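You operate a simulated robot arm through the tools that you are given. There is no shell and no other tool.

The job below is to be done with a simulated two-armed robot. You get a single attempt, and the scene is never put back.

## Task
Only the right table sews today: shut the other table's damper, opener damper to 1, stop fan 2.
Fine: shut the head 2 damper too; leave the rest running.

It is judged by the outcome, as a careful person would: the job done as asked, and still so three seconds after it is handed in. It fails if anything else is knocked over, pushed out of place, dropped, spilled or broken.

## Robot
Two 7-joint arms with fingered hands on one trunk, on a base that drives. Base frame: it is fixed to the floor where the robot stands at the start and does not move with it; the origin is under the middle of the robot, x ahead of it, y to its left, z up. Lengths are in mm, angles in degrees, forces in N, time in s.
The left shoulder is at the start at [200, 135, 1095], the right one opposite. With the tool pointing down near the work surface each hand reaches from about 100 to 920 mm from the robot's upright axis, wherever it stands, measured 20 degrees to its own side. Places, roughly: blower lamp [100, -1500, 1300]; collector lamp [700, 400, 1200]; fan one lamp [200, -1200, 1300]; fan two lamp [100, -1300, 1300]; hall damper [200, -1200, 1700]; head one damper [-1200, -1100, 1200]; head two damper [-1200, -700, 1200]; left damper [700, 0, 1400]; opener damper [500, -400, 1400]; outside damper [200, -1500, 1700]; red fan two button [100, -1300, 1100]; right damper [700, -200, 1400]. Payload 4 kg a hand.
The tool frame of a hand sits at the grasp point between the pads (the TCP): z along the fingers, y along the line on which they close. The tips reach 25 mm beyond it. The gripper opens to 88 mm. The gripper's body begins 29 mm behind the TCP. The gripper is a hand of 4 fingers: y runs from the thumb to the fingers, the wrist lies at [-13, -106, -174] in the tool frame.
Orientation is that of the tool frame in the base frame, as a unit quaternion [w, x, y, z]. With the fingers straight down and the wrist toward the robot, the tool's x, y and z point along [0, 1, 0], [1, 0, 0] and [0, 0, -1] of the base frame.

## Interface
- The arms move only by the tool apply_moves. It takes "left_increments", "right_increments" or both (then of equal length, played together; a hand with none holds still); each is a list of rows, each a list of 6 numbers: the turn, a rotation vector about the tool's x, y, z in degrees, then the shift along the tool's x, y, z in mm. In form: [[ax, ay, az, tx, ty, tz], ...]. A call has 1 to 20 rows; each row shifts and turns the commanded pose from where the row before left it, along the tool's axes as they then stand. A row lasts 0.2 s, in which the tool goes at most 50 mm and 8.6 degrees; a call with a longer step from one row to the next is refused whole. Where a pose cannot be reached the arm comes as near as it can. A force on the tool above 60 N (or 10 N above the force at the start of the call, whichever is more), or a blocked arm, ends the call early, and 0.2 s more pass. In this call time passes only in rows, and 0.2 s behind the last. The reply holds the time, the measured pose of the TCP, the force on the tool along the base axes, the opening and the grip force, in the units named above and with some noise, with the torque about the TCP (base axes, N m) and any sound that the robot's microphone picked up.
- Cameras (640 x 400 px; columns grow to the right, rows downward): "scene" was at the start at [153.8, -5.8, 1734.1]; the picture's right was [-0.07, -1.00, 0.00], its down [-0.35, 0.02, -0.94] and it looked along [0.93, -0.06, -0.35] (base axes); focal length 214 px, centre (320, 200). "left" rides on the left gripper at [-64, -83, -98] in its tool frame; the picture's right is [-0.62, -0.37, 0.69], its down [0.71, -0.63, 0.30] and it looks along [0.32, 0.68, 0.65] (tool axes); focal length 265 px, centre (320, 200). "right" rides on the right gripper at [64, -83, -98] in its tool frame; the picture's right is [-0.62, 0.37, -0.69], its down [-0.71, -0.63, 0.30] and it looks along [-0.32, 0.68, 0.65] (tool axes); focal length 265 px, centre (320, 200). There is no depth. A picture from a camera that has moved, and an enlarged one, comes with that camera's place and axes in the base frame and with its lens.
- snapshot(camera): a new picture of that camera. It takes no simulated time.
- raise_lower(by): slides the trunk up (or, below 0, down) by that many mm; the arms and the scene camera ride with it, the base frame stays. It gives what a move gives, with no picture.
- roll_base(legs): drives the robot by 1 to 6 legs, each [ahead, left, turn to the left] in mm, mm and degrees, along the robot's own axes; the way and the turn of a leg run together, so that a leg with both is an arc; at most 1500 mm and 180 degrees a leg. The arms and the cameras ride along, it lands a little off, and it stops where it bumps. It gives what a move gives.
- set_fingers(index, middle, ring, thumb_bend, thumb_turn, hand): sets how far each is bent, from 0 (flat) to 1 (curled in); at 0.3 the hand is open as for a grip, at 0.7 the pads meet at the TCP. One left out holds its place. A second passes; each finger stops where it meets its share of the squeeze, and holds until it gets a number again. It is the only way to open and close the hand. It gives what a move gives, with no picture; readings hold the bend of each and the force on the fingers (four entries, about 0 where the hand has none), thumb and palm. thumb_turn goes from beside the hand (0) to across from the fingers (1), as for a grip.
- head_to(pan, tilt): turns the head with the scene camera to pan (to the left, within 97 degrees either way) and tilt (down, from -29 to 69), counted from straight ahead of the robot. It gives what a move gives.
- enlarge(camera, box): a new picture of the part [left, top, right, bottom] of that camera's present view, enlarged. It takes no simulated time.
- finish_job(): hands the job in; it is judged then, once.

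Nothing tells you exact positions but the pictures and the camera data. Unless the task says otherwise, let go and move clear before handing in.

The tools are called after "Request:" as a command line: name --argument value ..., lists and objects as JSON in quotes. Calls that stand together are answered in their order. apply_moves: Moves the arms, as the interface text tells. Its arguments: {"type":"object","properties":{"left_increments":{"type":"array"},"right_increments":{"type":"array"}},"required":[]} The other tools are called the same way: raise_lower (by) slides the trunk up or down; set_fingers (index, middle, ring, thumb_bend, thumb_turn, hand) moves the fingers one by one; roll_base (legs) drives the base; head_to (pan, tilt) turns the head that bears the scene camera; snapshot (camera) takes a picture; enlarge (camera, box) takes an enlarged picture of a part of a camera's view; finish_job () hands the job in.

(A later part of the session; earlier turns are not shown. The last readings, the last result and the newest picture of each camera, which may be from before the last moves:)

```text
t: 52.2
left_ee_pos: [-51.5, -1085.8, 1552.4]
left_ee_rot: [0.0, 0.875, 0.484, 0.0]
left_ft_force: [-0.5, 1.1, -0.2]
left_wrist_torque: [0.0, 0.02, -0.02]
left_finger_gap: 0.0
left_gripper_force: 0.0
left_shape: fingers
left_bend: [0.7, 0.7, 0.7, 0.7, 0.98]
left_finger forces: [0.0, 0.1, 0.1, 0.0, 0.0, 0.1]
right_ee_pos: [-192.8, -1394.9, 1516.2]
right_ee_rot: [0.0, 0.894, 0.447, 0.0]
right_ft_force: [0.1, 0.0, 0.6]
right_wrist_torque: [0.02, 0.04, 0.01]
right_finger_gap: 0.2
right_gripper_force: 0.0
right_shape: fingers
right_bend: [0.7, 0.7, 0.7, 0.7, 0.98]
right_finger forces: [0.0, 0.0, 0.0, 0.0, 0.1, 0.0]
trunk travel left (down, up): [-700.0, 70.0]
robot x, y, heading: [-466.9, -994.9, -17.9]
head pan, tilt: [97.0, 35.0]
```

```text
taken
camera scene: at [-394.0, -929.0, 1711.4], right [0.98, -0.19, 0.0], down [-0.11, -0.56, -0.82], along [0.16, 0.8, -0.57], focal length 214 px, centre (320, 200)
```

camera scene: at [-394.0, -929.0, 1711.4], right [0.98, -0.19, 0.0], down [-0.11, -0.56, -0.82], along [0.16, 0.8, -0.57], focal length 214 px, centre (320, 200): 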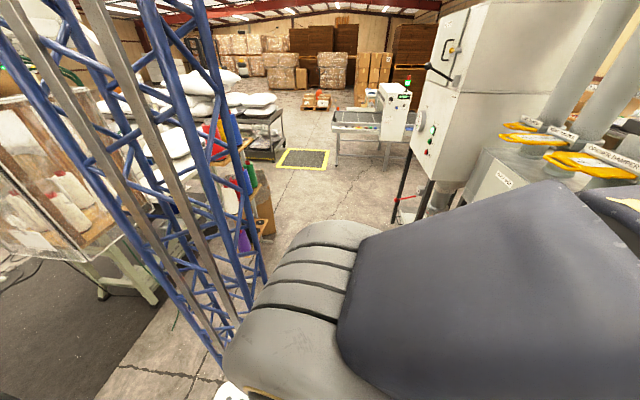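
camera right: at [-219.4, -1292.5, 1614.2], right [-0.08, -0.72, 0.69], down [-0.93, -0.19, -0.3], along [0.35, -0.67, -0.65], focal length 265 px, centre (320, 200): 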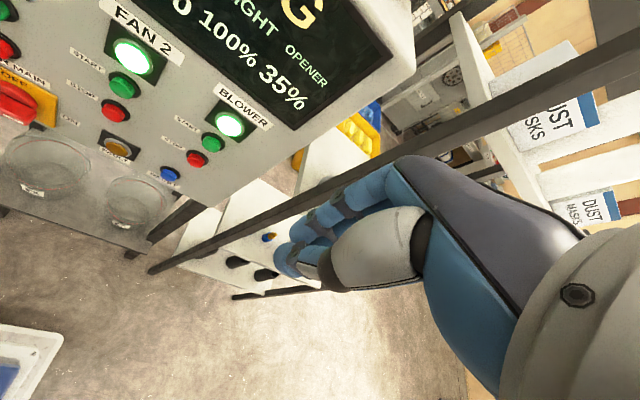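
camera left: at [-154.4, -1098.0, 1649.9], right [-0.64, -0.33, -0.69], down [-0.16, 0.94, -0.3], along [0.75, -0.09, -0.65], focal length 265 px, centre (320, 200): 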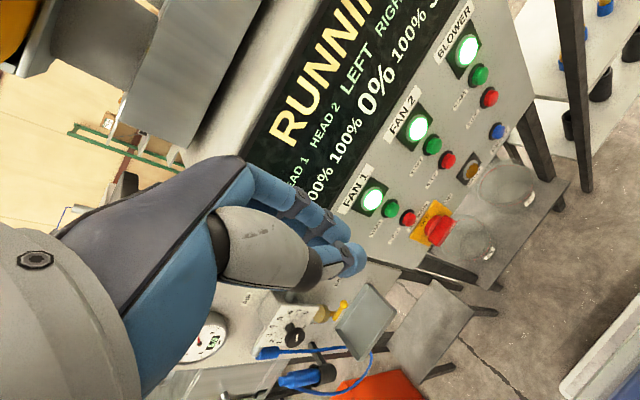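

Behind me there is clear floor; head 2's handle is about 630 mm behind the axis and head 1's is off to the right-rear. I back up 110 mm and turn the right hand to point its fingertips forward.

Request:
roll_base --legs '[[-110, 0, -1.4]]'

Request:
apply_moves --right_increments '[[-8, 0, 0, 0, 0, 0], [-8, 0, 0, 0, 0, 0], [-8, 0, 0, 0, 0, 0], [-8, 0, 0, 0, 0, 0], [-8, 0, 0, 0, 0, 0], [-8, 0, 0, 0, 0, 0]]'

Request:
head_to --pan -15 --tilt 35

Request:
snapshot --camera "scene"

```text
t: 53.4
left_ee_pos: [-160.0, -1057.7, 1551.5]
left_ee_rot: [0.0, 0.88, 0.474, 0.0]
left_ft_force: [0.7, 0.0, -0.8]
left_wrist_torque: [-0.02, 0.0, -0.01]
left_finger_gap: 0.0
left_gripper_force: 0.1
left_shape: fingers
left_bend: [0.7, 0.7, 0.7, 0.7, 0.98]
left_finger forces: [0.0, 0.0, 0.0, 0.1, 0.0, 0.0]
right_ee_pos: [-307.9, -1363.9, 1515.3]
right_ee_rot: [0.001, 0.9, 0.436, 0.0]
right_ft_force: [1.2, 0.5, -0.2]
right_wrist_torque: [0.01, 0.02, 0.02]
right_finger_gap: 0.0
right_gripper_force: 0.0
right_shape: fingers
right_bend: [0.7, 0.7, 0.7, 0.7, 0.98]
right_finger forces: [0.0, 0.0, 0.0, 0.0, 0.1, 0.1]
trunk travel left (down, up): [-700.0, 70.0]
robot x, y, heading: [-579.9, -959.7, -19.4]
head pan, tilt: [97.0, 35.0]
```

```text
t: 54.8
left_ee_pos: [-159.5, -1058.7, 1551.5]
left_ee_rot: [0.0, 0.88, 0.475, 0.0]
left_ft_force: [0.4, 0.4, -0.4]
left_wrist_torque: [0.02, 0.01, 0.0]
left_finger_gap: 0.1
left_gripper_force: 0.0
left_shape: fingers
left_bend: [0.7, 0.7, 0.7, 0.7, 0.98]
left_finger forces: [0.1, 0.0, 0.0, 0.0, 0.1, 0.0]
right_ee_pos: [-308.8, -1364.2, 1515.6]
right_ee_rot: [0.367, 0.822, 0.398, 0.178]
right_ft_force: [0.4, 0.0, -0.2]
right_wrist_torque: [-0.04, 0.01, 0.01]
right_finger_gap: 0.3
right_gripper_force: 0.0
right_shape: fingers
right_bend: [0.7, 0.7, 0.7, 0.7, 0.98]
right_finger forces: [0.0, 0.1, 0.1, 0.0, 0.0, 0.0]
trunk travel left (down, up): [-700.0, 70.0]
robot x, y, heading: [-576.7, -960.2, -19.2]
head pan, tilt: [97.0, 35.0]
```

```text
t: 56.7
left_ee_pos: [-159.3, -1059.8, 1550.8]
left_ee_rot: [0.001, 0.88, 0.475, -0.001]
left_ft_force: [-0.4, -0.8, -0.6]
left_wrist_torque: [-0.02, 0.04, 0.02]
left_finger_gap: 0.0
left_gripper_force: 0.1
left_shape: fingers
left_bend: [0.7, 0.7, 0.7, 0.7, 0.98]
left_finger forces: [0.0, 0.0, 0.0, 0.0, 0.1, 0.0]
right_ee_pos: [-308.3, -1363.8, 1515.2]
right_ee_rot: [0.366, 0.822, 0.398, 0.177]
right_ft_force: [-0.3, -0.3, -0.5]
right_wrist_torque: [-0.01, 0.01, -0.01]
right_finger_gap: 0.0
right_gripper_force: 0.1
right_shape: fingers
right_bend: [0.7, 0.7, 0.7, 0.7, 0.98]
right_finger forces: [0.1, 0.0, 0.1, 0.0, 0.0, 0.0]
trunk travel left (down, up): [-700.0, 70.0]
robot x, y, heading: [-575.9, -963.0, -19.3]
head pan, tilt: [-15.0, 35.0]
```

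```text
taken
camera scene: at [-445.9, -1030.0, 1711.4], right [-0.56, -0.83, 0.0], down [-0.47, 0.32, -0.82], along [0.68, -0.46, -0.57], focal length 214 px, centre (320, 200)
```

scene: 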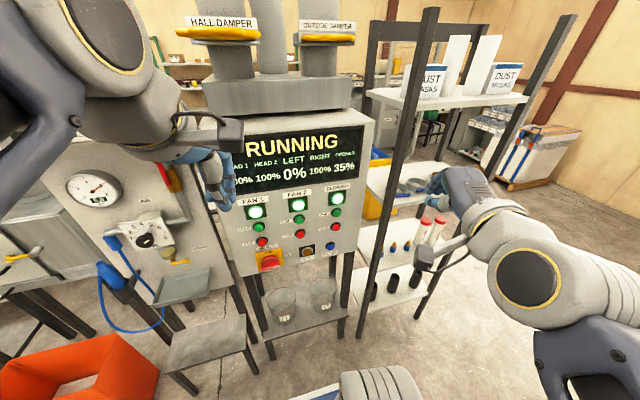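

The turn is half done and unobstructed. I complete the tilt and align the hand with the panel's normal.

Request:
apply_moves --right_increments '[[-7, 0, 0, 0, 0, 0], [-7, 0, 0, 0, 0, 0], [-7, 0, 0, 0, 0, 0], [-7, 0, 0, 0, 0, 0], [-7, 0, 0, 0, 0, 0], [-7, 0, 0, 0, 0, 0], [0, 6.3, 0, 0, 0, 0], [0, 6.3, 0, 0, 0, 0], [0, 6.3, 0, 0, 0, 0]]'

Request:
snapshot --camera "scene"

Request:
snapshot --camera "right"

```text
t: 58.2
left_ee_pos: [-154.4, -1047.9, 1551.7]
left_ee_rot: [0.003, 0.88, 0.475, -0.003]
left_ft_force: [-0.3, -0.1, -0.2]
left_wrist_torque: [0.01, 0.0, 0.01]
left_finger_gap: 0.0
left_gripper_force: 0.1
left_shape: fingers
left_bend: [0.7, 0.7, 0.7, 0.7, 0.98]
left_finger forces: [0.1, 0.0, 0.0, 0.0, 0.0, 0.0]
right_ee_pos: [-349.5, -1394.1, 1580.8]
right_ee_rot: [0.665, 0.658, 0.268, 0.231]
right_ft_force: [-0.5, 0.1, -0.1]
right_wrist_torque: [-0.01, 0.0, 0.0]
right_finger_gap: 0.0
right_gripper_force: 0.1
right_shape: fingers
right_bend: [0.7, 0.7, 0.7, 0.7, 0.98]
right_finger forces: [0.0, 0.1, 0.0, 0.0, 0.0, 0.1]
right hand out of reach, approached as far as the arm can: row 3, 4, 5, 6
trunk travel left (down, up): [-700.0, 70.0]
robot x, y, heading: [-576.1, -960.7, -19.3]
head pan, tilt: [-15.0, 35.0]
stopped in row 7 (right hand): the arm was blocked; the commanded pose is now the measured one
```

```text
taken
camera scene: at [-439.8, -1018.9, 1711.5], right [-0.56, -0.83, 0.01], down [-0.48, 0.32, -0.82], along [0.67, -0.47, -0.57], focal length 214 px, centre (320, 200)
```

scene: 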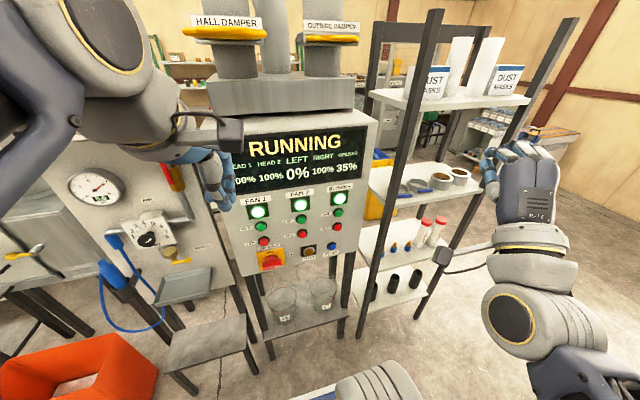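

```text
taken
camera right: at [-369.7, -1280.3, 1495.6], right [-0.91, 0.12, 0.41], down [-0.36, -0.72, -0.59], along [0.22, -0.69, 0.69], focal length 265 px, centre (320, 200)
```

right: 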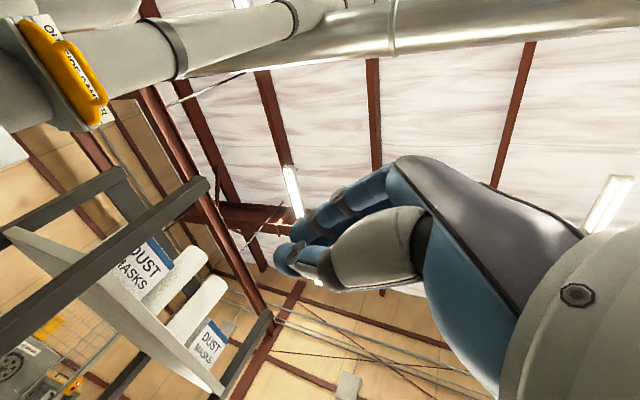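

The hand was too close to the shoulder to finish the turn; nothing else was touched. I bring it forward and inward first, then finish aligning.

Request:
apply_moves --right_increments '[[0, 0, 0, 33, 2, 9], [0, 0, 0, 33, 2, 9], [0, 0, 0, 33, 2, 9], [0, 0, 0, 33, 2, 9], [0, 0, 0, 33, 2, 9]]'

Request:
apply_moves --right_increments '[[0, 7.3, 0, 0, 0, 0], [0, 7.3, 0, 0, 0, 0], [0, 7.3, 0, 0, 0, 0], [0, 7.3, 0, 0, 0, 0]]'

Request:
snapshot --camera "scene"

Request:
snapshot --camera "right"

```text
t: 59.4
left_ee_pos: [-160.0, -1059.7, 1551.0]
left_ee_rot: [0.001, 0.88, 0.475, 0.0]
left_ft_force: [-0.1, 0.3, 0.6]
left_wrist_torque: [-0.02, -0.02, -0.02]
left_finger_gap: 0.2
left_gripper_force: 0.0
left_shape: fingers
left_bend: [0.7, 0.7, 0.7, 0.7, 0.98]
left_finger forces: [0.0, 0.0, 0.1, 0.0, 0.1, 0.0]
right_ee_pos: [-203.5, -1337.1, 1596.9]
right_ee_rot: [0.66, 0.659, 0.265, 0.243]
right_ft_force: [-0.6, -0.2, -0.4]
right_wrist_torque: [0.0, 0.02, 0.01]
right_finger_gap: 0.1
right_gripper_force: 0.0
right_shape: fingers
right_bend: [0.7, 0.7, 0.7, 0.7, 0.98]
right_finger forces: [0.0, 0.0, 0.0, 0.1, 0.0, 0.0]
right hand out of reach, approached as far as the arm can: row 1, 2
trunk travel left (down, up): [-700.0, 70.0]
robot x, y, heading: [-577.6, -958.0, -19.0]
head pan, tilt: [-15.0, 35.0]
```

```text
t: 60.4
left_ee_pos: [-154.6, -1049.1, 1551.5]
left_ee_rot: [0.003, 0.88, 0.475, -0.003]
left_ft_force: [0.3, 0.0, 1.2]
left_wrist_torque: [0.0, 0.04, 0.0]
left_finger_gap: 0.2
left_gripper_force: 0.1
left_shape: fingers
left_bend: [0.7, 0.7, 0.7, 0.7, 0.98]
left_finger forces: [0.0, 0.0, 0.0, 0.1, 0.1, 0.0]
right_ee_pos: [-200.5, -1330.0, 1597.8]
right_ee_rot: [0.575, 0.58, 0.424, 0.392]
right_ft_force: [0.7, 0.5, 0.9]
right_wrist_torque: [0.01, 0.01, 0.01]
right_finger_gap: 0.2
right_gripper_force: 0.0
right_shape: fingers
right_bend: [0.7, 0.7, 0.7, 0.7, 0.98]
right_finger forces: [0.0, 0.0, 0.0, 0.0, 0.0, 0.0]
trunk travel left (down, up): [-700.0, 70.0]
robot x, y, heading: [-577.9, -963.4, -19.2]
head pan, tilt: [-15.0, 35.0]
```

```text
taken
camera scene: at [-441.0, -1019.4, 1712.5], right [-0.56, -0.83, 0.01], down [-0.48, 0.32, -0.82], along [0.68, -0.47, -0.57], focal length 214 px, centre (320, 200)
```

scene: 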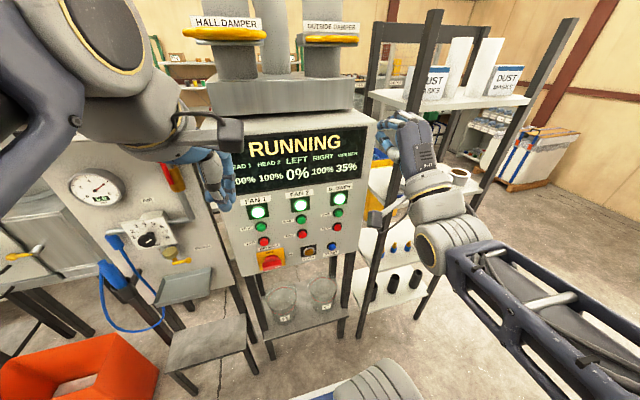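

```text
taken
camera right: at [-274.1, -1238.1, 1515.6], right [-0.85, -0.34, 0.41], down [0.02, -0.79, -0.62], along [0.53, -0.51, 0.67], focal length 265 px, centre (320, 200)
```

right: 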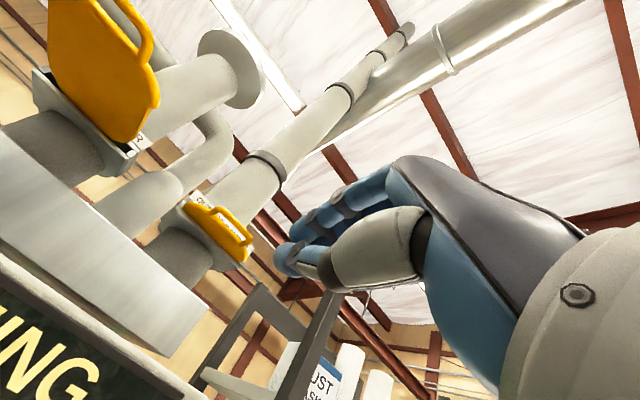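

The right hand now points at the panel, upright. The trunk reading wobbles slightly, so I'll hold a moment and look at where the right elbow is.

Request:
apply_moves --right_increments '[[0, 0, 0, 0, 0, 0], [0, 0, 0, 0, 0, 0]]'

Request:
head_to --pan -60 --tilt 45

Request:
snapshot --camera "scene"

```text
t: 61.0
left_ee_pos: [-156.3, -1050.2, 1551.4]
left_ee_rot: [0.003, 0.88, 0.475, -0.003]
left_ft_force: [-0.7, 0.8, 0.6]
left_wrist_torque: [-0.03, 0.0, 0.0]
left_finger_gap: 0.1
left_gripper_force: 0.1
left_shape: fingers
left_bend: [0.7, 0.7, 0.7, 0.7, 0.98]
left_finger forces: [0.0, 0.1, 0.1, 0.0, 0.0, 0.1]
right_ee_pos: [-200.4, -1330.9, 1596.1]
right_ee_rot: [0.575, 0.581, 0.423, 0.392]
right_ft_force: [-0.2, 0.3, 0.0]
right_wrist_torque: [0.0, -0.01, 0.0]
right_finger_gap: 0.2
right_gripper_force: 0.2
right_shape: fingers
right_bend: [0.7, 0.7, 0.7, 0.7, 0.98]
right_finger forces: [0.0, 0.1, 0.0, 0.1, 0.0, 0.0]
trunk travel left (down, up): [-700.0, 70.0]
robot x, y, heading: [-577.5, -959.9, -19.3]
head pan, tilt: [-15.0, 35.0]
```

```text
t: 62.1
left_ee_pos: [-155.6, -1049.9, 1549.3]
left_ee_rot: [0.002, 0.88, 0.475, -0.003]
left_ft_force: [-0.1, 0.8, -0.4]
left_wrist_torque: [-0.02, -0.03, 0.0]
left_finger_gap: 0.0
left_gripper_force: 0.1
left_shape: fingers
left_bend: [0.7, 0.7, 0.7, 0.7, 0.98]
left_finger forces: [0.0, 0.1, 0.1, 0.0, 0.1, 0.1]
right_ee_pos: [-199.8, -1331.1, 1596.1]
right_ee_rot: [0.574, 0.58, 0.424, 0.393]
right_ft_force: [0.4, 0.4, 0.3]
right_wrist_torque: [-0.04, -0.02, 0.01]
right_finger_gap: 0.2
right_gripper_force: 0.0
right_shape: fingers
right_bend: [0.7, 0.7, 0.7, 0.7, 0.98]
right_finger forces: [0.0, 0.0, 0.0, 0.1, 0.0, 0.0]
trunk travel left (down, up): [-700.0, 70.0]
robot x, y, heading: [-576.6, -961.6, -19.0]
head pan, tilt: [-60.0, 45.0]
```

```text
taken
camera scene: at [-498.2, -1050.4, 1696.9], right [-0.98, -0.19, 0.0], down [-0.13, 0.69, -0.71], along [0.13, -0.7, -0.7], focal length 214 px, centre (320, 200)
```

scene: 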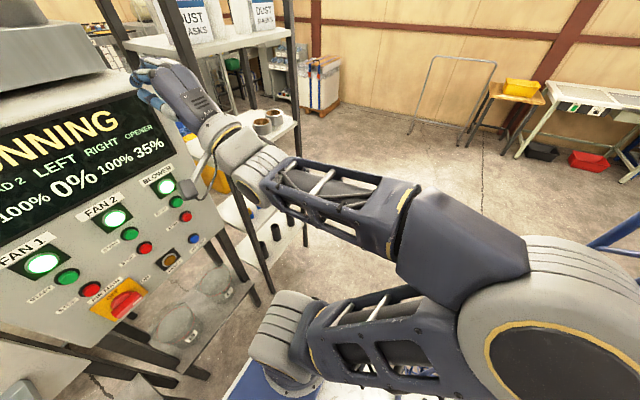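

The right elbow was resting near my own mast; nothing external touches. Now I lower and advance the hand towards the FAN 2 stop button in two stages.

Request:
apply_moves --right_increments '[[0, 0, 0, 11, -38.7, 17.9], [0, 0, 0, 11, -38.7, 17.9], [0, 0, 0, 11, -38.7, 17.9], [0, 0, 0, 11, -38.7, 17.9], [0, 0, 0, 11, -38.7, 17.9], [0, 0, 0, 11, -38.7, 17.9]]'

Request:
snapshot --camera "scene"

```text
t: 63.5
left_ee_pos: [-160.1, -1059.6, 1551.1]
left_ee_rot: [0.001, 0.88, 0.475, 0.0]
left_ft_force: [0.5, -0.8, 0.8]
left_wrist_torque: [0.0, 0.01, 0.01]
left_finger_gap: 0.0
left_gripper_force: 0.1
left_shape: fingers
left_bend: [0.7, 0.7, 0.7, 0.7, 0.98]
left_finger forces: [0.1, 0.0, 0.0, 0.0, 0.0, 0.0]
right_ee_pos: [-51.5, -1353.8, 1410.0]
right_ee_rot: [0.573, 0.576, 0.423, 0.402]
right_ft_force: [-0.2, 0.3, 0.6]
right_wrist_torque: [0.0, 0.0, -0.04]
right_finger_gap: 0.0
right_gripper_force: 0.1
right_shape: fingers
right_bend: [0.7, 0.7, 0.7, 0.7, 0.98]
right_finger forces: [0.1, 0.1, 0.0, 0.0, 0.0, 0.0]
right hand out of reach, approached as far as the arm can: row 1, 2, 3, 4, 5
trunk travel left (down, up): [-700.0, 70.0]
robot x, y, heading: [-580.3, -959.7, -19.5]
head pan, tilt: [-60.0, 45.0]
```

```text
taken
camera scene: at [-504.1, -1060.2, 1696.6], right [-0.98, -0.19, 0.0], down [-0.13, 0.69, -0.71], along [0.13, -0.69, -0.71], focal length 214 px, centre (320, 200)
```

scene: 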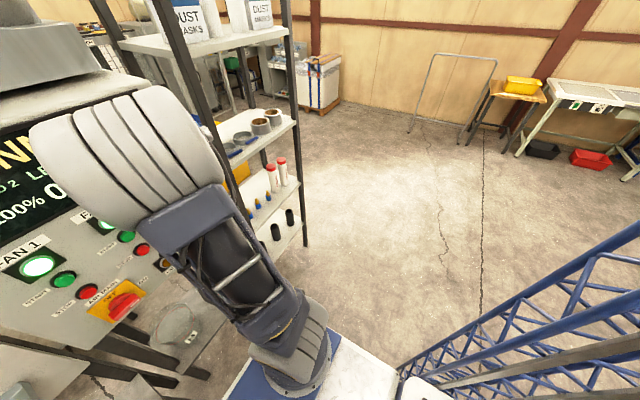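

The arm swung its elbow over while lowering; readings show no contact. I hold still a moment and check both the pose and the clearance to the panel.

Request:
apply_moves --right_increments '[[0, 0, 0, 0, 0, 0], [0, 0, 0, 0, 0, 0]]'

Request:
snapshot --camera "right"

Request:
head_to --pan -25 --tilt 35

Request:
snapshot --camera "scene"

Request:
snapshot --camera "left"

```text
t: 64.1
left_ee_pos: [-159.7, -1058.4, 1551.9]
left_ee_rot: [0.0, 0.88, 0.475, -0.001]
left_ft_force: [0.1, 0.4, 0.4]
left_wrist_torque: [0.02, 0.02, -0.02]
left_finger_gap: 0.0
left_gripper_force: 0.0
left_shape: fingers
left_bend: [0.7, 0.7, 0.7, 0.7, 0.98]
left_finger forces: [0.0, 0.1, 0.0, 0.1, 0.0, 0.1]
right_ee_pos: [-51.6, -1354.0, 1408.1]
right_ee_rot: [0.573, 0.576, 0.423, 0.402]
right_ft_force: [0.6, -0.3, -0.4]
right_wrist_torque: [0.0, 0.0, 0.0]
right_finger_gap: 0.0
right_gripper_force: 0.1
right_shape: fingers
right_bend: [0.7, 0.7, 0.7, 0.7, 0.98]
right_finger forces: [0.1, 0.0, 0.0, 0.0, 0.0, 0.1]
trunk travel left (down, up): [-700.0, 70.0]
robot x, y, heading: [-576.6, -962.7, -19.5]
head pan, tilt: [-60.0, 45.0]
```

```text
taken
camera right: at [-124.7, -1262.0, 1327.8], right [-0.84, -0.36, 0.4], down [0.04, -0.78, -0.62], along [0.54, -0.51, 0.68], focal length 265 px, centre (320, 200)
```

right: 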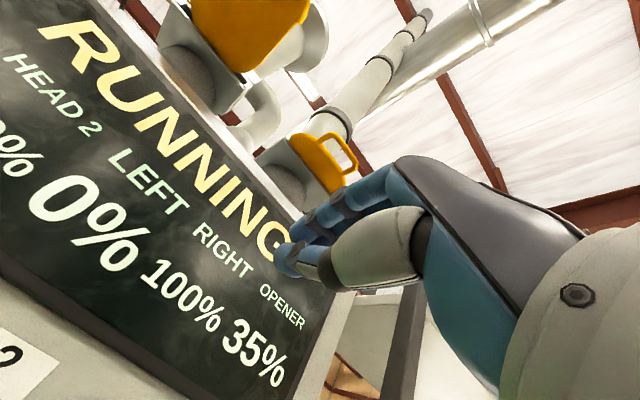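

```text
t: 65.1
left_ee_pos: [-160.2, -1059.0, 1551.3]
left_ee_rot: [0.0, 0.88, 0.475, 0.0]
left_ft_force: [0.3, -0.4, 0.0]
left_wrist_torque: [0.01, 0.0, 0.02]
left_finger_gap: 0.0
left_gripper_force: 0.1
left_shape: fingers
left_bend: [0.7, 0.7, 0.7, 0.7, 0.98]
left_finger forces: [0.0, 0.1, 0.0, 0.0, 0.1, 0.1]
right_ee_pos: [-51.1, -1354.0, 1409.9]
right_ee_rot: [0.572, 0.576, 0.423, 0.402]
right_ft_force: [-0.1, 0.0, 0.0]
right_wrist_torque: [0.01, 0.03, -0.01]
right_finger_gap: 0.0
right_gripper_force: 0.0
right_shape: fingers
right_bend: [0.7, 0.7, 0.7, 0.7, 0.98]
right_finger forces: [0.0, 0.1, 0.1, 0.0, 0.1, 0.1]
trunk travel left (down, up): [-700.0, 70.0]
robot x, y, heading: [-575.7, -957.6, -19.2]
head pan, tilt: [-25.0, 35.0]
```

```text
taken
camera scene: at [-455.7, -1041.9, 1711.4], right [-0.7, -0.72, 0.0], down [-0.41, 0.4, -0.82], along [0.59, -0.57, -0.57], focal length 214 px, centre (320, 200)
```

scene: 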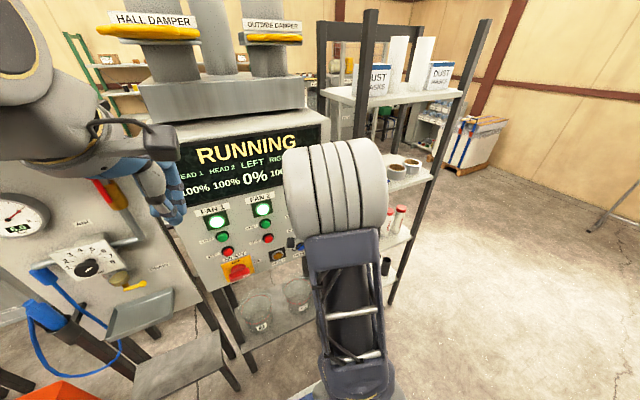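

```text
taken
camera left: at [-264.1, -1068.6, 1649.9], right [-0.65, -0.32, -0.69], down [-0.13, 0.94, -0.3], along [0.75, -0.1, -0.65], focal length 265 px, centre (320, 200)
```

left: 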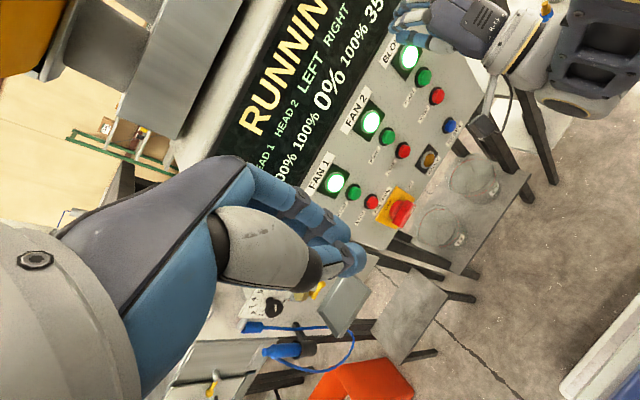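

No contact anywhere; the left camera now gives a good view of the panel and right hand. I continue lowering in short stages.

Request:
apply_moves --right_increments '[[0, 0, 0, 11.8, -35.8, 2.5], [0, 0, 0, 11.8, -35.8, 2.5], [0, 0, 0, 11.8, -35.8, 2.5]]'

Request:
snapshot --camera "left"

Request:
snapshot --camera "scene"

```text
t: 65.9
left_ee_pos: [-161.1, -1060.2, 1551.6]
left_ee_rot: [0.001, 0.881, 0.474, 0.001]
left_ft_force: [-0.3, -0.8, 0.0]
left_wrist_torque: [0.04, -0.01, -0.02]
left_finger_gap: 0.0
left_gripper_force: 0.1
left_shape: fingers
left_bend: [0.7, 0.7, 0.7, 0.7, 0.98]
left_finger forces: [0.0, 0.0, 0.1, 0.0, 0.0, 0.0]
right_ee_pos: [-28.4, -1333.7, 1292.7]
right_ee_rot: [0.572, 0.579, 0.428, 0.393]
right_ft_force: [-0.5, 0.8, 3.3]
right_wrist_torque: [0.1, 0.22, -0.08]
right_finger_gap: 0.1
right_gripper_force: 0.0
right_shape: fingers
right_bend: [0.7, 0.7, 0.7, 0.7, 0.98]
right_finger forces: [0.0, 0.1, 0.0, 0.0, 0.0, 0.1]
right hand out of reach, approached as far as the arm can: row 1, 2
trunk travel left (down, up): [-700.0, 70.0]
robot x, y, heading: [-577.5, -962.4, -19.2]
head pan, tilt: [-25.0, 35.0]
```

```text
taken
camera left: at [-265.1, -1068.8, 1650.3], right [-0.65, -0.32, -0.69], down [-0.13, 0.94, -0.3], along [0.75, -0.1, -0.65], focal length 265 px, centre (320, 200)
```

left: 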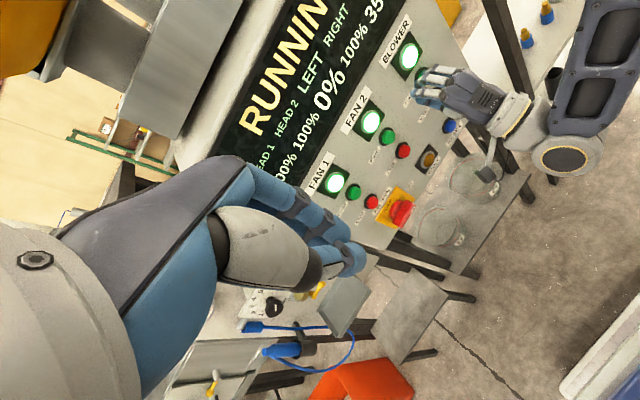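

```text
taken
camera scene: at [-456.7, -1042.3, 1711.6], right [-0.7, -0.72, 0.0], down [-0.41, 0.4, -0.82], along [0.59, -0.57, -0.57], focal length 214 px, centre (320, 200)
```

scene: 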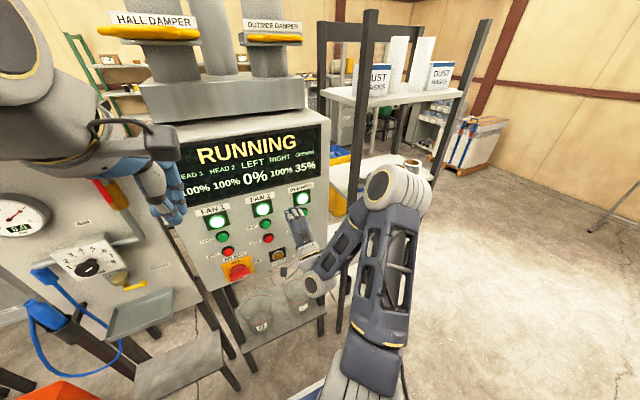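

The hand is now in front of the blower column, still about 97 mm from the panel. I hold a moment to see if the small force reading fades.

Request:
apply_moves --right_increments '[[0, 0, 0, 0, 0, 0], [0, 0, 0, 0, 0, 0]]'

Request:
enlarge --camera "left" --box '[340, 0, 640, 240]'

Request:
enlarge --camera "scene" --box '[200, 120, 460, 380]'

```text
t: 66.5
left_ee_pos: [-160.3, -1058.5, 1550.1]
left_ee_rot: [0.0, 0.88, 0.475, 0.0]
left_ft_force: [-0.3, -0.1, 0.9]
left_wrist_torque: [0.01, -0.02, -0.03]
left_finger_gap: 0.0
left_gripper_force: 0.2
left_shape: fingers
left_bend: [0.7, 0.7, 0.7, 0.7, 0.98]
left_finger forces: [0.0, 0.1, 0.0, 0.0, 0.0, 0.0]
right_ee_pos: [-27.7, -1329.8, 1299.8]
right_ee_rot: [0.572, 0.576, 0.424, 0.402]
right_ft_force: [0.1, -0.3, -0.2]
right_wrist_torque: [0.03, 0.0, -0.02]
right_finger_gap: 0.0
right_gripper_force: 0.1
right_shape: fingers
right_bend: [0.7, 0.7, 0.7, 0.7, 0.98]
right_finger forces: [0.0, 0.0, 0.0, 0.0, 0.0, 0.0]
trunk travel left (down, up): [-700.0, 70.0]
robot x, y, heading: [-573.6, -967.5, -19.2]
head pan, tilt: [-25.0, 35.0]
```

```text
1.67 times, centred on (490, 120) of left
camera zoom: at [-264.1, -1068.6, 1649.9], right [-0.65, -0.32, -0.69], down [-0.13, 0.94, -0.3], along [0.75, -0.1, -0.65], focal length 442 px, centre (37, 333)
```

zoom: 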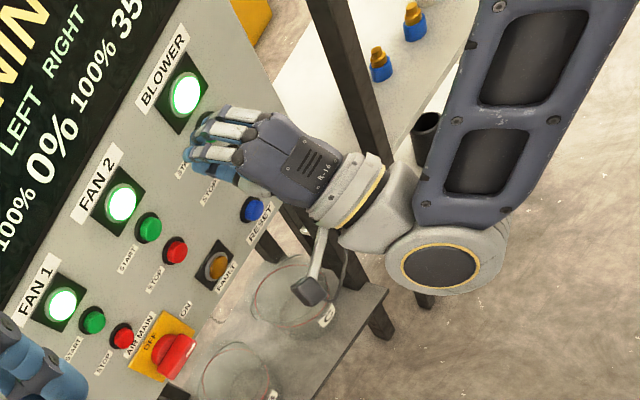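

```text
1.54 times, centred on (330, 250) of scene
camera zoom: at [-455.6, -1041.9, 1711.4], right [-0.7, -0.72, 0.0], down [-0.41, 0.4, -0.82], along [0.59, -0.57, -0.57], focal length 330 px, centre (305, 123)
```

zoom: 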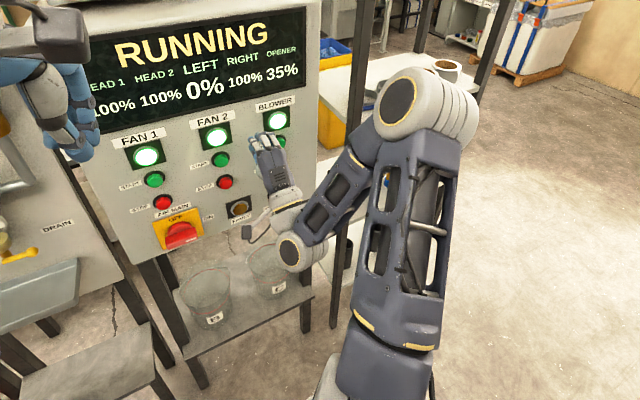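

Readings are clean. Since glass jars stand under the panel, I'll tilt the hand 20° so the wrist rides higher, then go on to the stop button.

Request:
apply_moves --right_increments '[[6.7, 0, 0, 0, 0, 0], [6.7, 0, 0, 0, 0, 0], [6.6, 0, 0, 0, 0, 0], [0, 0, 0, 12.3, -28.8, 19.8], [0, 0, 0, 12.3, -28.8, 19.8]]'

Request:
enlarge --camera "left" --box '[340, 0, 640, 240]'

Request:
snapshot --camera "scene"

```text
t: 67.7
left_ee_pos: [-160.0, -1060.4, 1551.3]
left_ee_rot: [0.0, 0.88, 0.475, 0.0]
left_ft_force: [0.2, -0.2, 0.3]
left_wrist_torque: [-0.01, -0.02, -0.02]
left_finger_gap: 0.1
left_gripper_force: 0.0
left_shape: fingers
left_bend: [0.7, 0.7, 0.7, 0.7, 0.98]
left_finger forces: [0.0, 0.0, 0.1, 0.1, 0.0, 0.1]
right_ee_pos: [15.9, -1325.3, 1232.0]
right_ee_rot: [0.464, 0.667, 0.486, 0.321]
right_ft_force: [-0.4, -0.6, 0.2]
right_wrist_torque: [0.03, 0.03, 0.0]
right_finger_gap: 0.1
right_gripper_force: 0.0
right_shape: fingers
right_bend: [0.7, 0.7, 0.7, 0.7, 0.98]
right_finger forces: [0.1, 0.0, 0.0, 0.0, 0.1, 0.0]
right hand out of reach, approached as far as the arm can: row 1, 2, 3
trunk travel left (down, up): [-700.0, 70.0]
robot x, y, heading: [-577.6, -958.4, -19.3]
head pan, tilt: [-25.0, 35.0]
```

```text
1.67 times, centred on (490, 120) of left
camera zoom: at [-264.6, -1068.6, 1650.1], right [-0.65, -0.32, -0.69], down [-0.13, 0.94, -0.3], along [0.75, -0.1, -0.65], focal length 442 px, centre (37, 333)
```

zoom: 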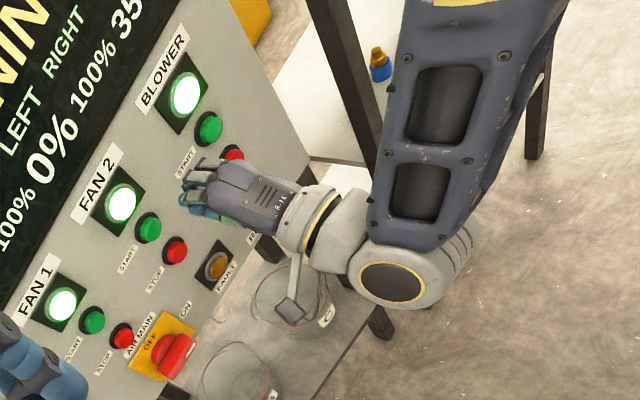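

```text
taken
camera scene: at [-456.1, -1041.8, 1711.5], right [-0.7, -0.72, 0.0], down [-0.41, 0.4, -0.82], along [0.59, -0.57, -0.57], focal length 214 px, centre (320, 200)
```

scene: 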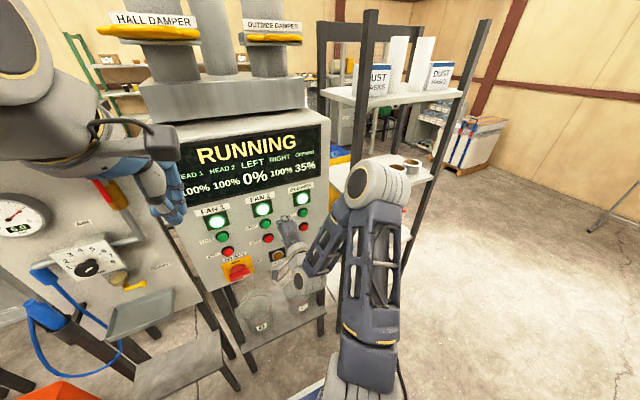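

Tracking is good again. I bring the fingertips to 60 mm straight in front of the red FAN 2 button.

Request:
apply_moves --right_increments '[[0, 0, 0, 13.9, -31.5, 12.4], [0, 0, 0, 13.9, -31.5, 12.4], [0, 0, 0, 13.9, -31.5, 12.4], [0, 0, 0, 0, 0, 0]]'

Request:
enlarge --camera "left" --box '[340, 0, 640, 240]'

Request:
enlarge --camera "scene" --box '[180, 180, 380, 340]'

Request:
snapshot --camera "right"

```text
t: 68.7
left_ee_pos: [-160.7, -1059.3, 1551.7]
left_ee_rot: [0.0, 0.88, 0.475, 0.001]
left_ft_force: [0.7, 0.4, -0.5]
left_wrist_torque: [-0.01, -0.01, -0.03]
left_finger_gap: 0.1
left_gripper_force: 0.2
left_shape: fingers
left_bend: [0.7, 0.7, 0.7, 0.7, 0.98]
left_finger forces: [0.1, 0.0, 0.0, 0.0, 0.0, 0.0]
right_ee_pos: [28.8, -1287.8, 1127.0]
right_ee_rot: [0.464, 0.667, 0.487, 0.322]
right_ft_force: [-0.6, -0.5, 0.0]
right_wrist_torque: [-0.01, -0.01, 0.03]
right_finger_gap: 0.0
right_gripper_force: 0.0
right_shape: fingers
right_bend: [0.7, 0.7, 0.7, 0.7, 0.98]
right_finger forces: [0.0, 0.0, 0.1, 0.1, 0.0, 0.0]
trunk travel left (down, up): [-700.0, 70.0]
robot x, y, heading: [-577.7, -961.0, -19.2]
head pan, tilt: [-25.0, 35.0]
```

```text
1.67 times, centred on (490, 120) of left
camera zoom: at [-264.1, -1068.6, 1649.9], right [-0.65, -0.32, -0.69], down [-0.13, 0.94, -0.3], along [0.75, -0.1, -0.65], focal length 442 px, centre (37, 333)
```

zoom: 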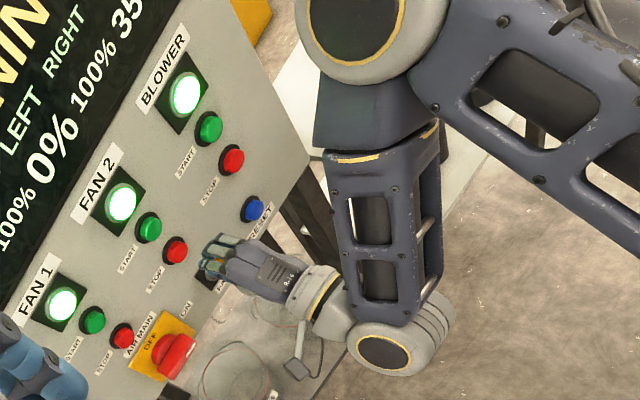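

```text
2.50 times, centred on (280, 260) of scene
camera zoom: at [-455.7, -1042.0, 1711.4], right [-0.7, -0.72, 0.0], down [-0.41, 0.4, -0.82], along [0.59, -0.57, -0.57], focal length 536 px, centre (420, 50)
```

zoom: 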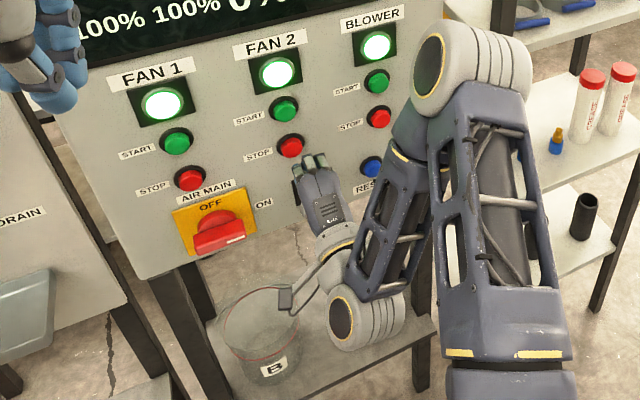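

```text
taken
camera right: at [-64.5, -1188.6, 1084.6], right [-0.68, -0.41, 0.61], down [-0.18, -0.71, -0.68], along [0.71, -0.57, 0.41], focal length 265 px, centre (320, 200)
```

right: 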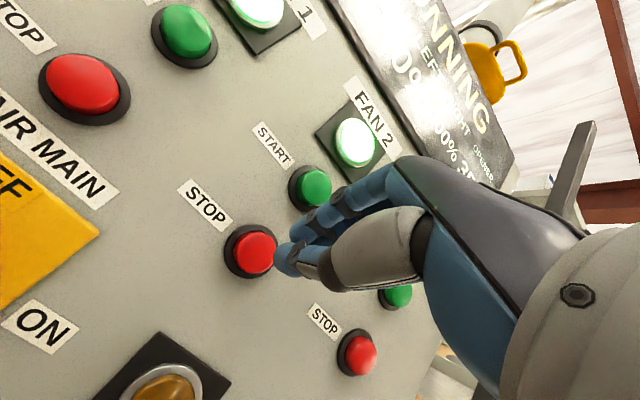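

Both camera checks agree the fingertips are lined up with the red FAN 2 STOP, 60 mm away, clear of the jars. I advance 42 mm, then check.

Request:
apply_moves --right_increments '[[0, 0, 0, -0.1, 5.1, 13.0], [0, 0, 0, -0.1, 5.1, 13.0], [0, 0, 0, -0.1, 5.1, 13.0]]'

Request:
snapshot --camera "right"

Request:
enlarge --camera "left" --box '[380, 100, 540, 220]'

```text
t: 69.5
left_ee_pos: [-159.9, -1058.3, 1552.1]
left_ee_rot: [0.0, 0.88, 0.476, 0.0]
left_ft_force: [0.5, -0.5, 0.5]
left_wrist_torque: [0.0, 0.0, -0.01]
left_finger_gap: 0.0
left_gripper_force: 0.0
left_shape: fingers
left_bend: [0.7, 0.7, 0.7, 0.7, 0.98]
left_finger forces: [0.0, 0.0, 0.0, 0.1, 0.0, 0.0]
right_ee_pos: [68.1, -1301.7, 1127.6]
right_ee_rot: [0.464, 0.667, 0.486, 0.321]
right_ft_force: [-0.5, 1.1, 0.3]
right_wrist_torque: [-0.01, -0.02, 0.0]
right_finger_gap: 0.1
right_gripper_force: 0.1
right_shape: fingers
right_bend: [0.7, 0.7, 0.7, 0.7, 0.98]
right_finger forces: [0.0, 0.1, 0.0, 0.1, 0.1, 0.0]
trunk travel left (down, up): [-700.0, 70.0]
robot x, y, heading: [-575.2, -964.4, -19.5]
head pan, tilt: [-25.0, 35.0]
```

```text
taken
camera right: at [-26.0, -1202.8, 1084.6], right [-0.68, -0.41, 0.61], down [-0.18, -0.71, -0.68], along [0.71, -0.57, 0.41], focal length 265 px, centre (320, 200)
```

right: 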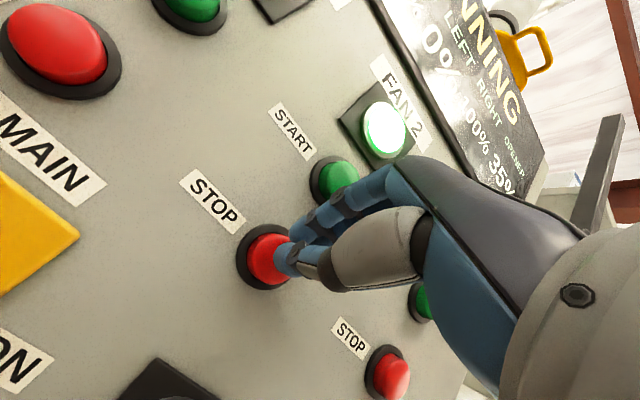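

```text
3.33 times, centred on (460, 160) of left
camera zoom: at [-264.1, -1068.6, 1649.9], right [-0.65, -0.32, -0.69], down [-0.13, 0.94, -0.3], along [0.75, -0.1, -0.65], focal length 885 px, centre (-147, 333)
```

zoom: 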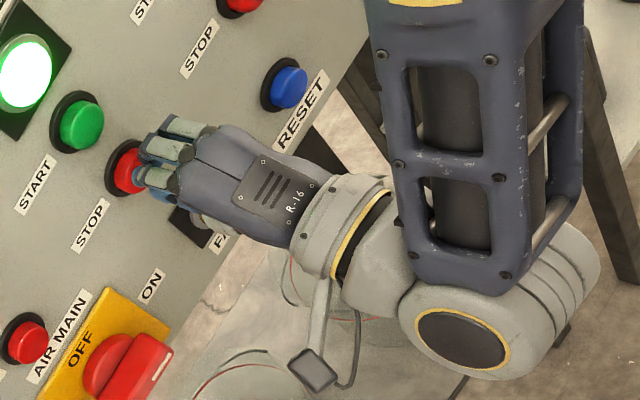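

The fingertips are right over the red FAN 2 STOP. I press with small steps.

Request:
apply_moves --right_increments '[[0, 0, 0, 0, 1.8, 4.7], [0, 0, 0, 0, 1.8, 4.7], [0, 0, 0, 0, 1.8, 4.7], [0, 0, 0, 0, 1.1, 2.8]]'

Request:
snapshot --camera "right"

Request:
enlarge --camera "scene" --box '[160, 120, 380, 300]'

```text
t: 70.5
left_ee_pos: [-160.1, -1059.7, 1552.0]
left_ee_rot: [0.0, 0.88, 0.475, 0.0]
left_ft_force: [-0.7, 0.8, 0.5]
left_wrist_torque: [0.02, -0.02, 0.02]
left_finger_gap: 0.0
left_gripper_force: 0.0
left_shape: fingers
left_bend: [0.7, 0.7, 0.7, 0.7, 0.98]
left_finger forces: [0.1, 0.0, 0.1, 0.0, 0.1, 0.0]
right_ee_pos: [83.9, -1308.1, 1128.1]
right_ee_rot: [0.463, 0.667, 0.487, 0.323]
right_ft_force: [-6.4, 3.0, 2.7]
right_wrist_torque: [-0.01, -0.02, 0.05]
right_finger_gap: 0.0
right_gripper_force: 4.0
right_shape: fingers
right_bend: [0.7, 0.7, 0.7, 0.7, 0.98]
right_finger forces: [6.1, 1.3, 0.0, 0.0, 0.0, 0.2]
trunk travel left (down, up): [-700.0, 70.0]
robot x, y, heading: [-577.6, -963.9, -19.3]
head pan, tilt: [-25.0, 35.0]
heard: click
```

```text
taken
camera right: at [-9.3, -1208.9, 1085.1], right [-0.68, -0.41, 0.61], down [-0.18, -0.71, -0.68], along [0.71, -0.57, 0.41], focal length 265 px, centre (320, 200)
```

right: 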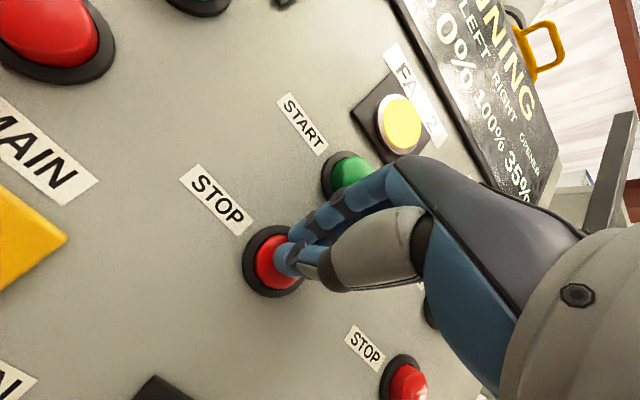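

```text
2.22 times, centred on (270, 210) of scene
camera zoom: at [-456.0, -1041.7, 1711.5], right [-0.7, -0.72, 0.0], down [-0.41, 0.4, -0.82], along [0.59, -0.57, -0.57], focal length 477 px, centre (431, 178)
```

zoom: 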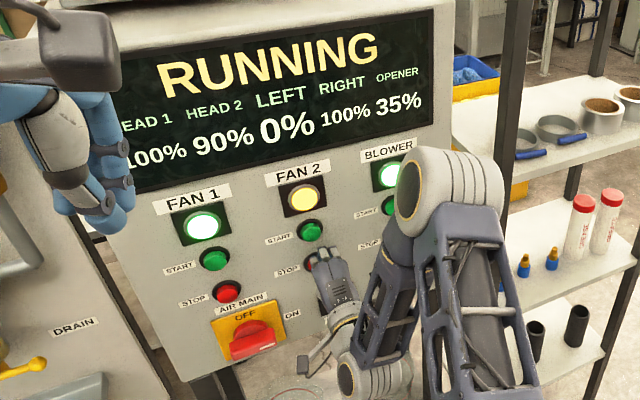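

A click was heard, and the FAN 2 lamp turned from green to yellow; HEAD 2 on the display dropped to 90%. I back off the button and look again.

Request:
apply_moves --right_increments '[[0, 0, 0, 0, -3.6, -9.3], [0, 0, 0, 0, -7.2, -18.6], [0, 0, 0, 0, -10.8, -27.9], [0, 0, 0, 0, -10.8, -27.9]]'

Request:
enlarge --camera "scene" --box '[160, 120, 380, 300]'

Request:
snapshot --camera "right"

Request:
snapshot --camera "left"

```text
t: 71.5
left_ee_pos: [-159.3, -1058.1, 1550.3]
left_ee_rot: [0.0, 0.88, 0.474, 0.0]
left_ft_force: [-1.1, -1.1, 0.1]
left_wrist_torque: [0.0, -0.01, -0.03]
left_finger_gap: 0.0
left_gripper_force: 0.0
left_shape: fingers
left_bend: [0.7, 0.7, 0.7, 0.7, 0.98]
left_finger forces: [0.0, 0.0, 0.0, 0.1, 0.0, 0.0]
right_ee_pos: [-0.3, -1277.9, 1128.8]
right_ee_rot: [0.464, 0.667, 0.486, 0.321]
right_ft_force: [-0.4, 0.3, -0.2]
right_wrist_torque: [0.02, -0.05, -0.04]
right_finger_gap: 0.1
right_gripper_force: 0.1
right_shape: fingers
right_bend: [0.7, 0.7, 0.7, 0.7, 0.98]
right_finger forces: [0.1, 0.1, 0.1, 0.0, 0.0, 0.1]
trunk travel left (down, up): [-700.0, 70.0]
robot x, y, heading: [-574.8, -955.7, -19.5]
head pan, tilt: [-25.0, 35.0]
```

```text
2.22 times, centred on (270, 210) of scene
camera zoom: at [-455.2, -1041.5, 1711.4], right [-0.7, -0.72, 0.0], down [-0.41, 0.4, -0.82], along [0.59, -0.57, -0.57], focal length 477 px, centre (431, 178)
```

zoom: 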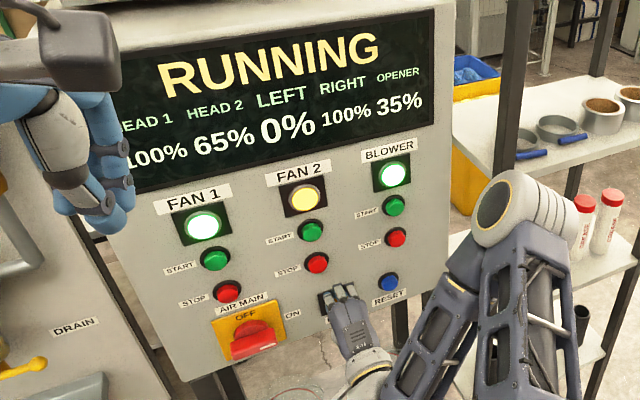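

```text
taken
camera right: at [-94.7, -1178.9, 1085.5], right [-0.68, -0.41, 0.61], down [-0.18, -0.71, -0.68], along [0.71, -0.57, 0.41], focal length 265 px, centre (320, 200)
```

right: 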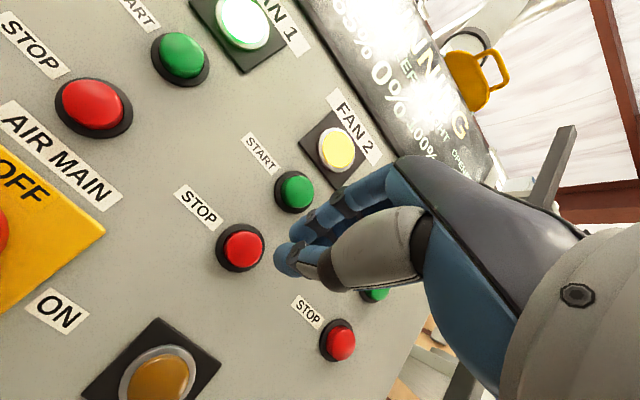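

```text
taken
camera left: at [-263.7, -1068.0, 1649.9], right [-0.65, -0.32, -0.69], down [-0.14, 0.94, -0.3], along [0.75, -0.1, -0.65], focal length 265 px, centre (320, 200)
```

left: 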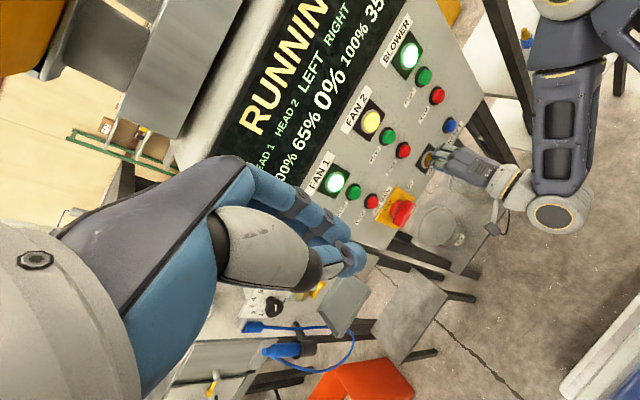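

HEAD 2 is going down by itself (65%) as fan 2 runs down. I'll wait and watch the display while keeping still, then look at the head 2 damper itself.

Request:
apply_moves --right_increments '[[0, 0, 0, 0, 0, 0], [0, 0, 0, 0, 0, 0], [0, 0, 0, 0, 0, 0], [0, 0, 0, 0, 0, 0], [0, 0, 0, 0, 0, 0], [0, 0, 0, 0, 0, 0], [0, 0, 0, 0, 0, 0], [0, 0, 0, 0, 0, 0], [0, 0, 0, 0, 0, 0], [0, 0, 0, 0, 0, 0]]'

Request:
enlarge --camera "scene" --box '[160, 120, 380, 300]'

Request:
apply_moves --right_increments '[[0, 0, 0, 0, 0, 0], [0, 0, 0, 0, 0, 0], [0, 0, 0, 0, 0, 0], [0, 0, 0, 0, 0, 0], [0, 0, 0, 0, 0, 0], [0, 0, 0, 0, 0, 0], [0, 0, 0, 0, 0, 0], [0, 0, 0, 0, 0, 0], [0, 0, 0, 0, 0, 0], [0, 0, 0, 0, 0, 0]]'

Request:
enlarge --camera "scene" --box '[160, 120, 380, 300]'

```text
t: 73.7
left_ee_pos: [-160.2, -1058.4, 1551.6]
left_ee_rot: [0.001, 0.88, 0.474, 0.0]
left_ft_force: [-0.4, 0.5, -0.2]
left_wrist_torque: [0.0, 0.03, 0.0]
left_finger_gap: 0.0
left_gripper_force: 0.0
left_shape: fingers
left_bend: [0.7, 0.7, 0.7, 0.7, 0.98]
left_finger forces: [0.1, 0.0, 0.0, 0.0, 0.0, 0.0]
right_ee_pos: [0.4, -1279.1, 1129.1]
right_ee_rot: [0.463, 0.668, 0.487, 0.321]
right_ft_force: [0.4, 0.9, 0.5]
right_wrist_torque: [-0.02, -0.02, 0.0]
right_finger_gap: 0.0
right_gripper_force: 0.0
right_shape: fingers
right_bend: [0.7, 0.7, 0.7, 0.7, 0.98]
right_finger forces: [0.0, 0.1, 0.0, 0.0, 0.0, 0.0]
trunk travel left (down, up): [-700.0, 70.0]
robot x, y, heading: [-576.8, -964.7, -19.3]
head pan, tilt: [-25.0, 35.0]
```

```text
2.22 times, centred on (270, 210) of scene
camera zoom: at [-455.6, -1041.9, 1711.4], right [-0.7, -0.72, 0.0], down [-0.41, 0.4, -0.82], along [0.59, -0.57, -0.57], focal length 477 px, centre (431, 178)
```

zoom: 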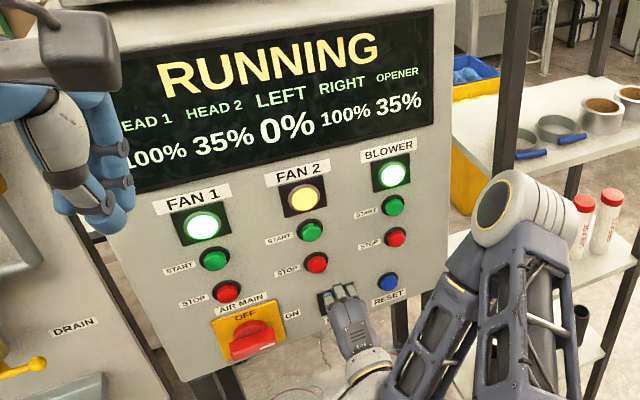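

```text
t: 75.9
left_ee_pos: [-160.4, -1059.8, 1550.7]
left_ee_rot: [0.0, 0.88, 0.475, 0.0]
left_ft_force: [0.7, -0.1, -0.2]
left_wrist_torque: [-0.04, 0.01, -0.01]
left_finger_gap: 0.1
left_gripper_force: 0.0
left_shape: fingers
left_bend: [0.7, 0.7, 0.7, 0.7, 0.98]
left_finger forces: [0.0, 0.0, 0.0, 0.1, 0.0, 0.1]
right_ee_pos: [-0.4, -1279.3, 1127.1]
right_ee_rot: [0.463, 0.667, 0.487, 0.322]
right_ft_force: [0.2, 0.6, 0.3]
right_wrist_torque: [0.02, -0.02, -0.02]
right_finger_gap: 0.0
right_gripper_force: 0.1
right_shape: fingers
right_bend: [0.7, 0.7, 0.7, 0.7, 0.98]
right_finger forces: [0.0, 0.1, 0.0, 0.1, 0.0, 0.1]
trunk travel left (down, up): [-700.0, 70.0]
robot x, y, heading: [-576.6, -964.5, -19.4]
head pan, tilt: [-25.0, 35.0]
```

```text
2.22 times, centred on (270, 210) of scene
camera zoom: at [-455.6, -1041.9, 1711.4], right [-0.7, -0.72, 0.0], down [-0.41, 0.4, -0.82], along [0.59, -0.57, -0.57], focal length 477 px, centre (431, 178)
```

zoom: 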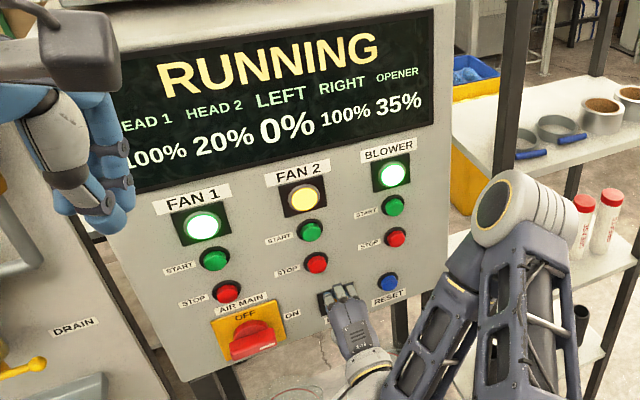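

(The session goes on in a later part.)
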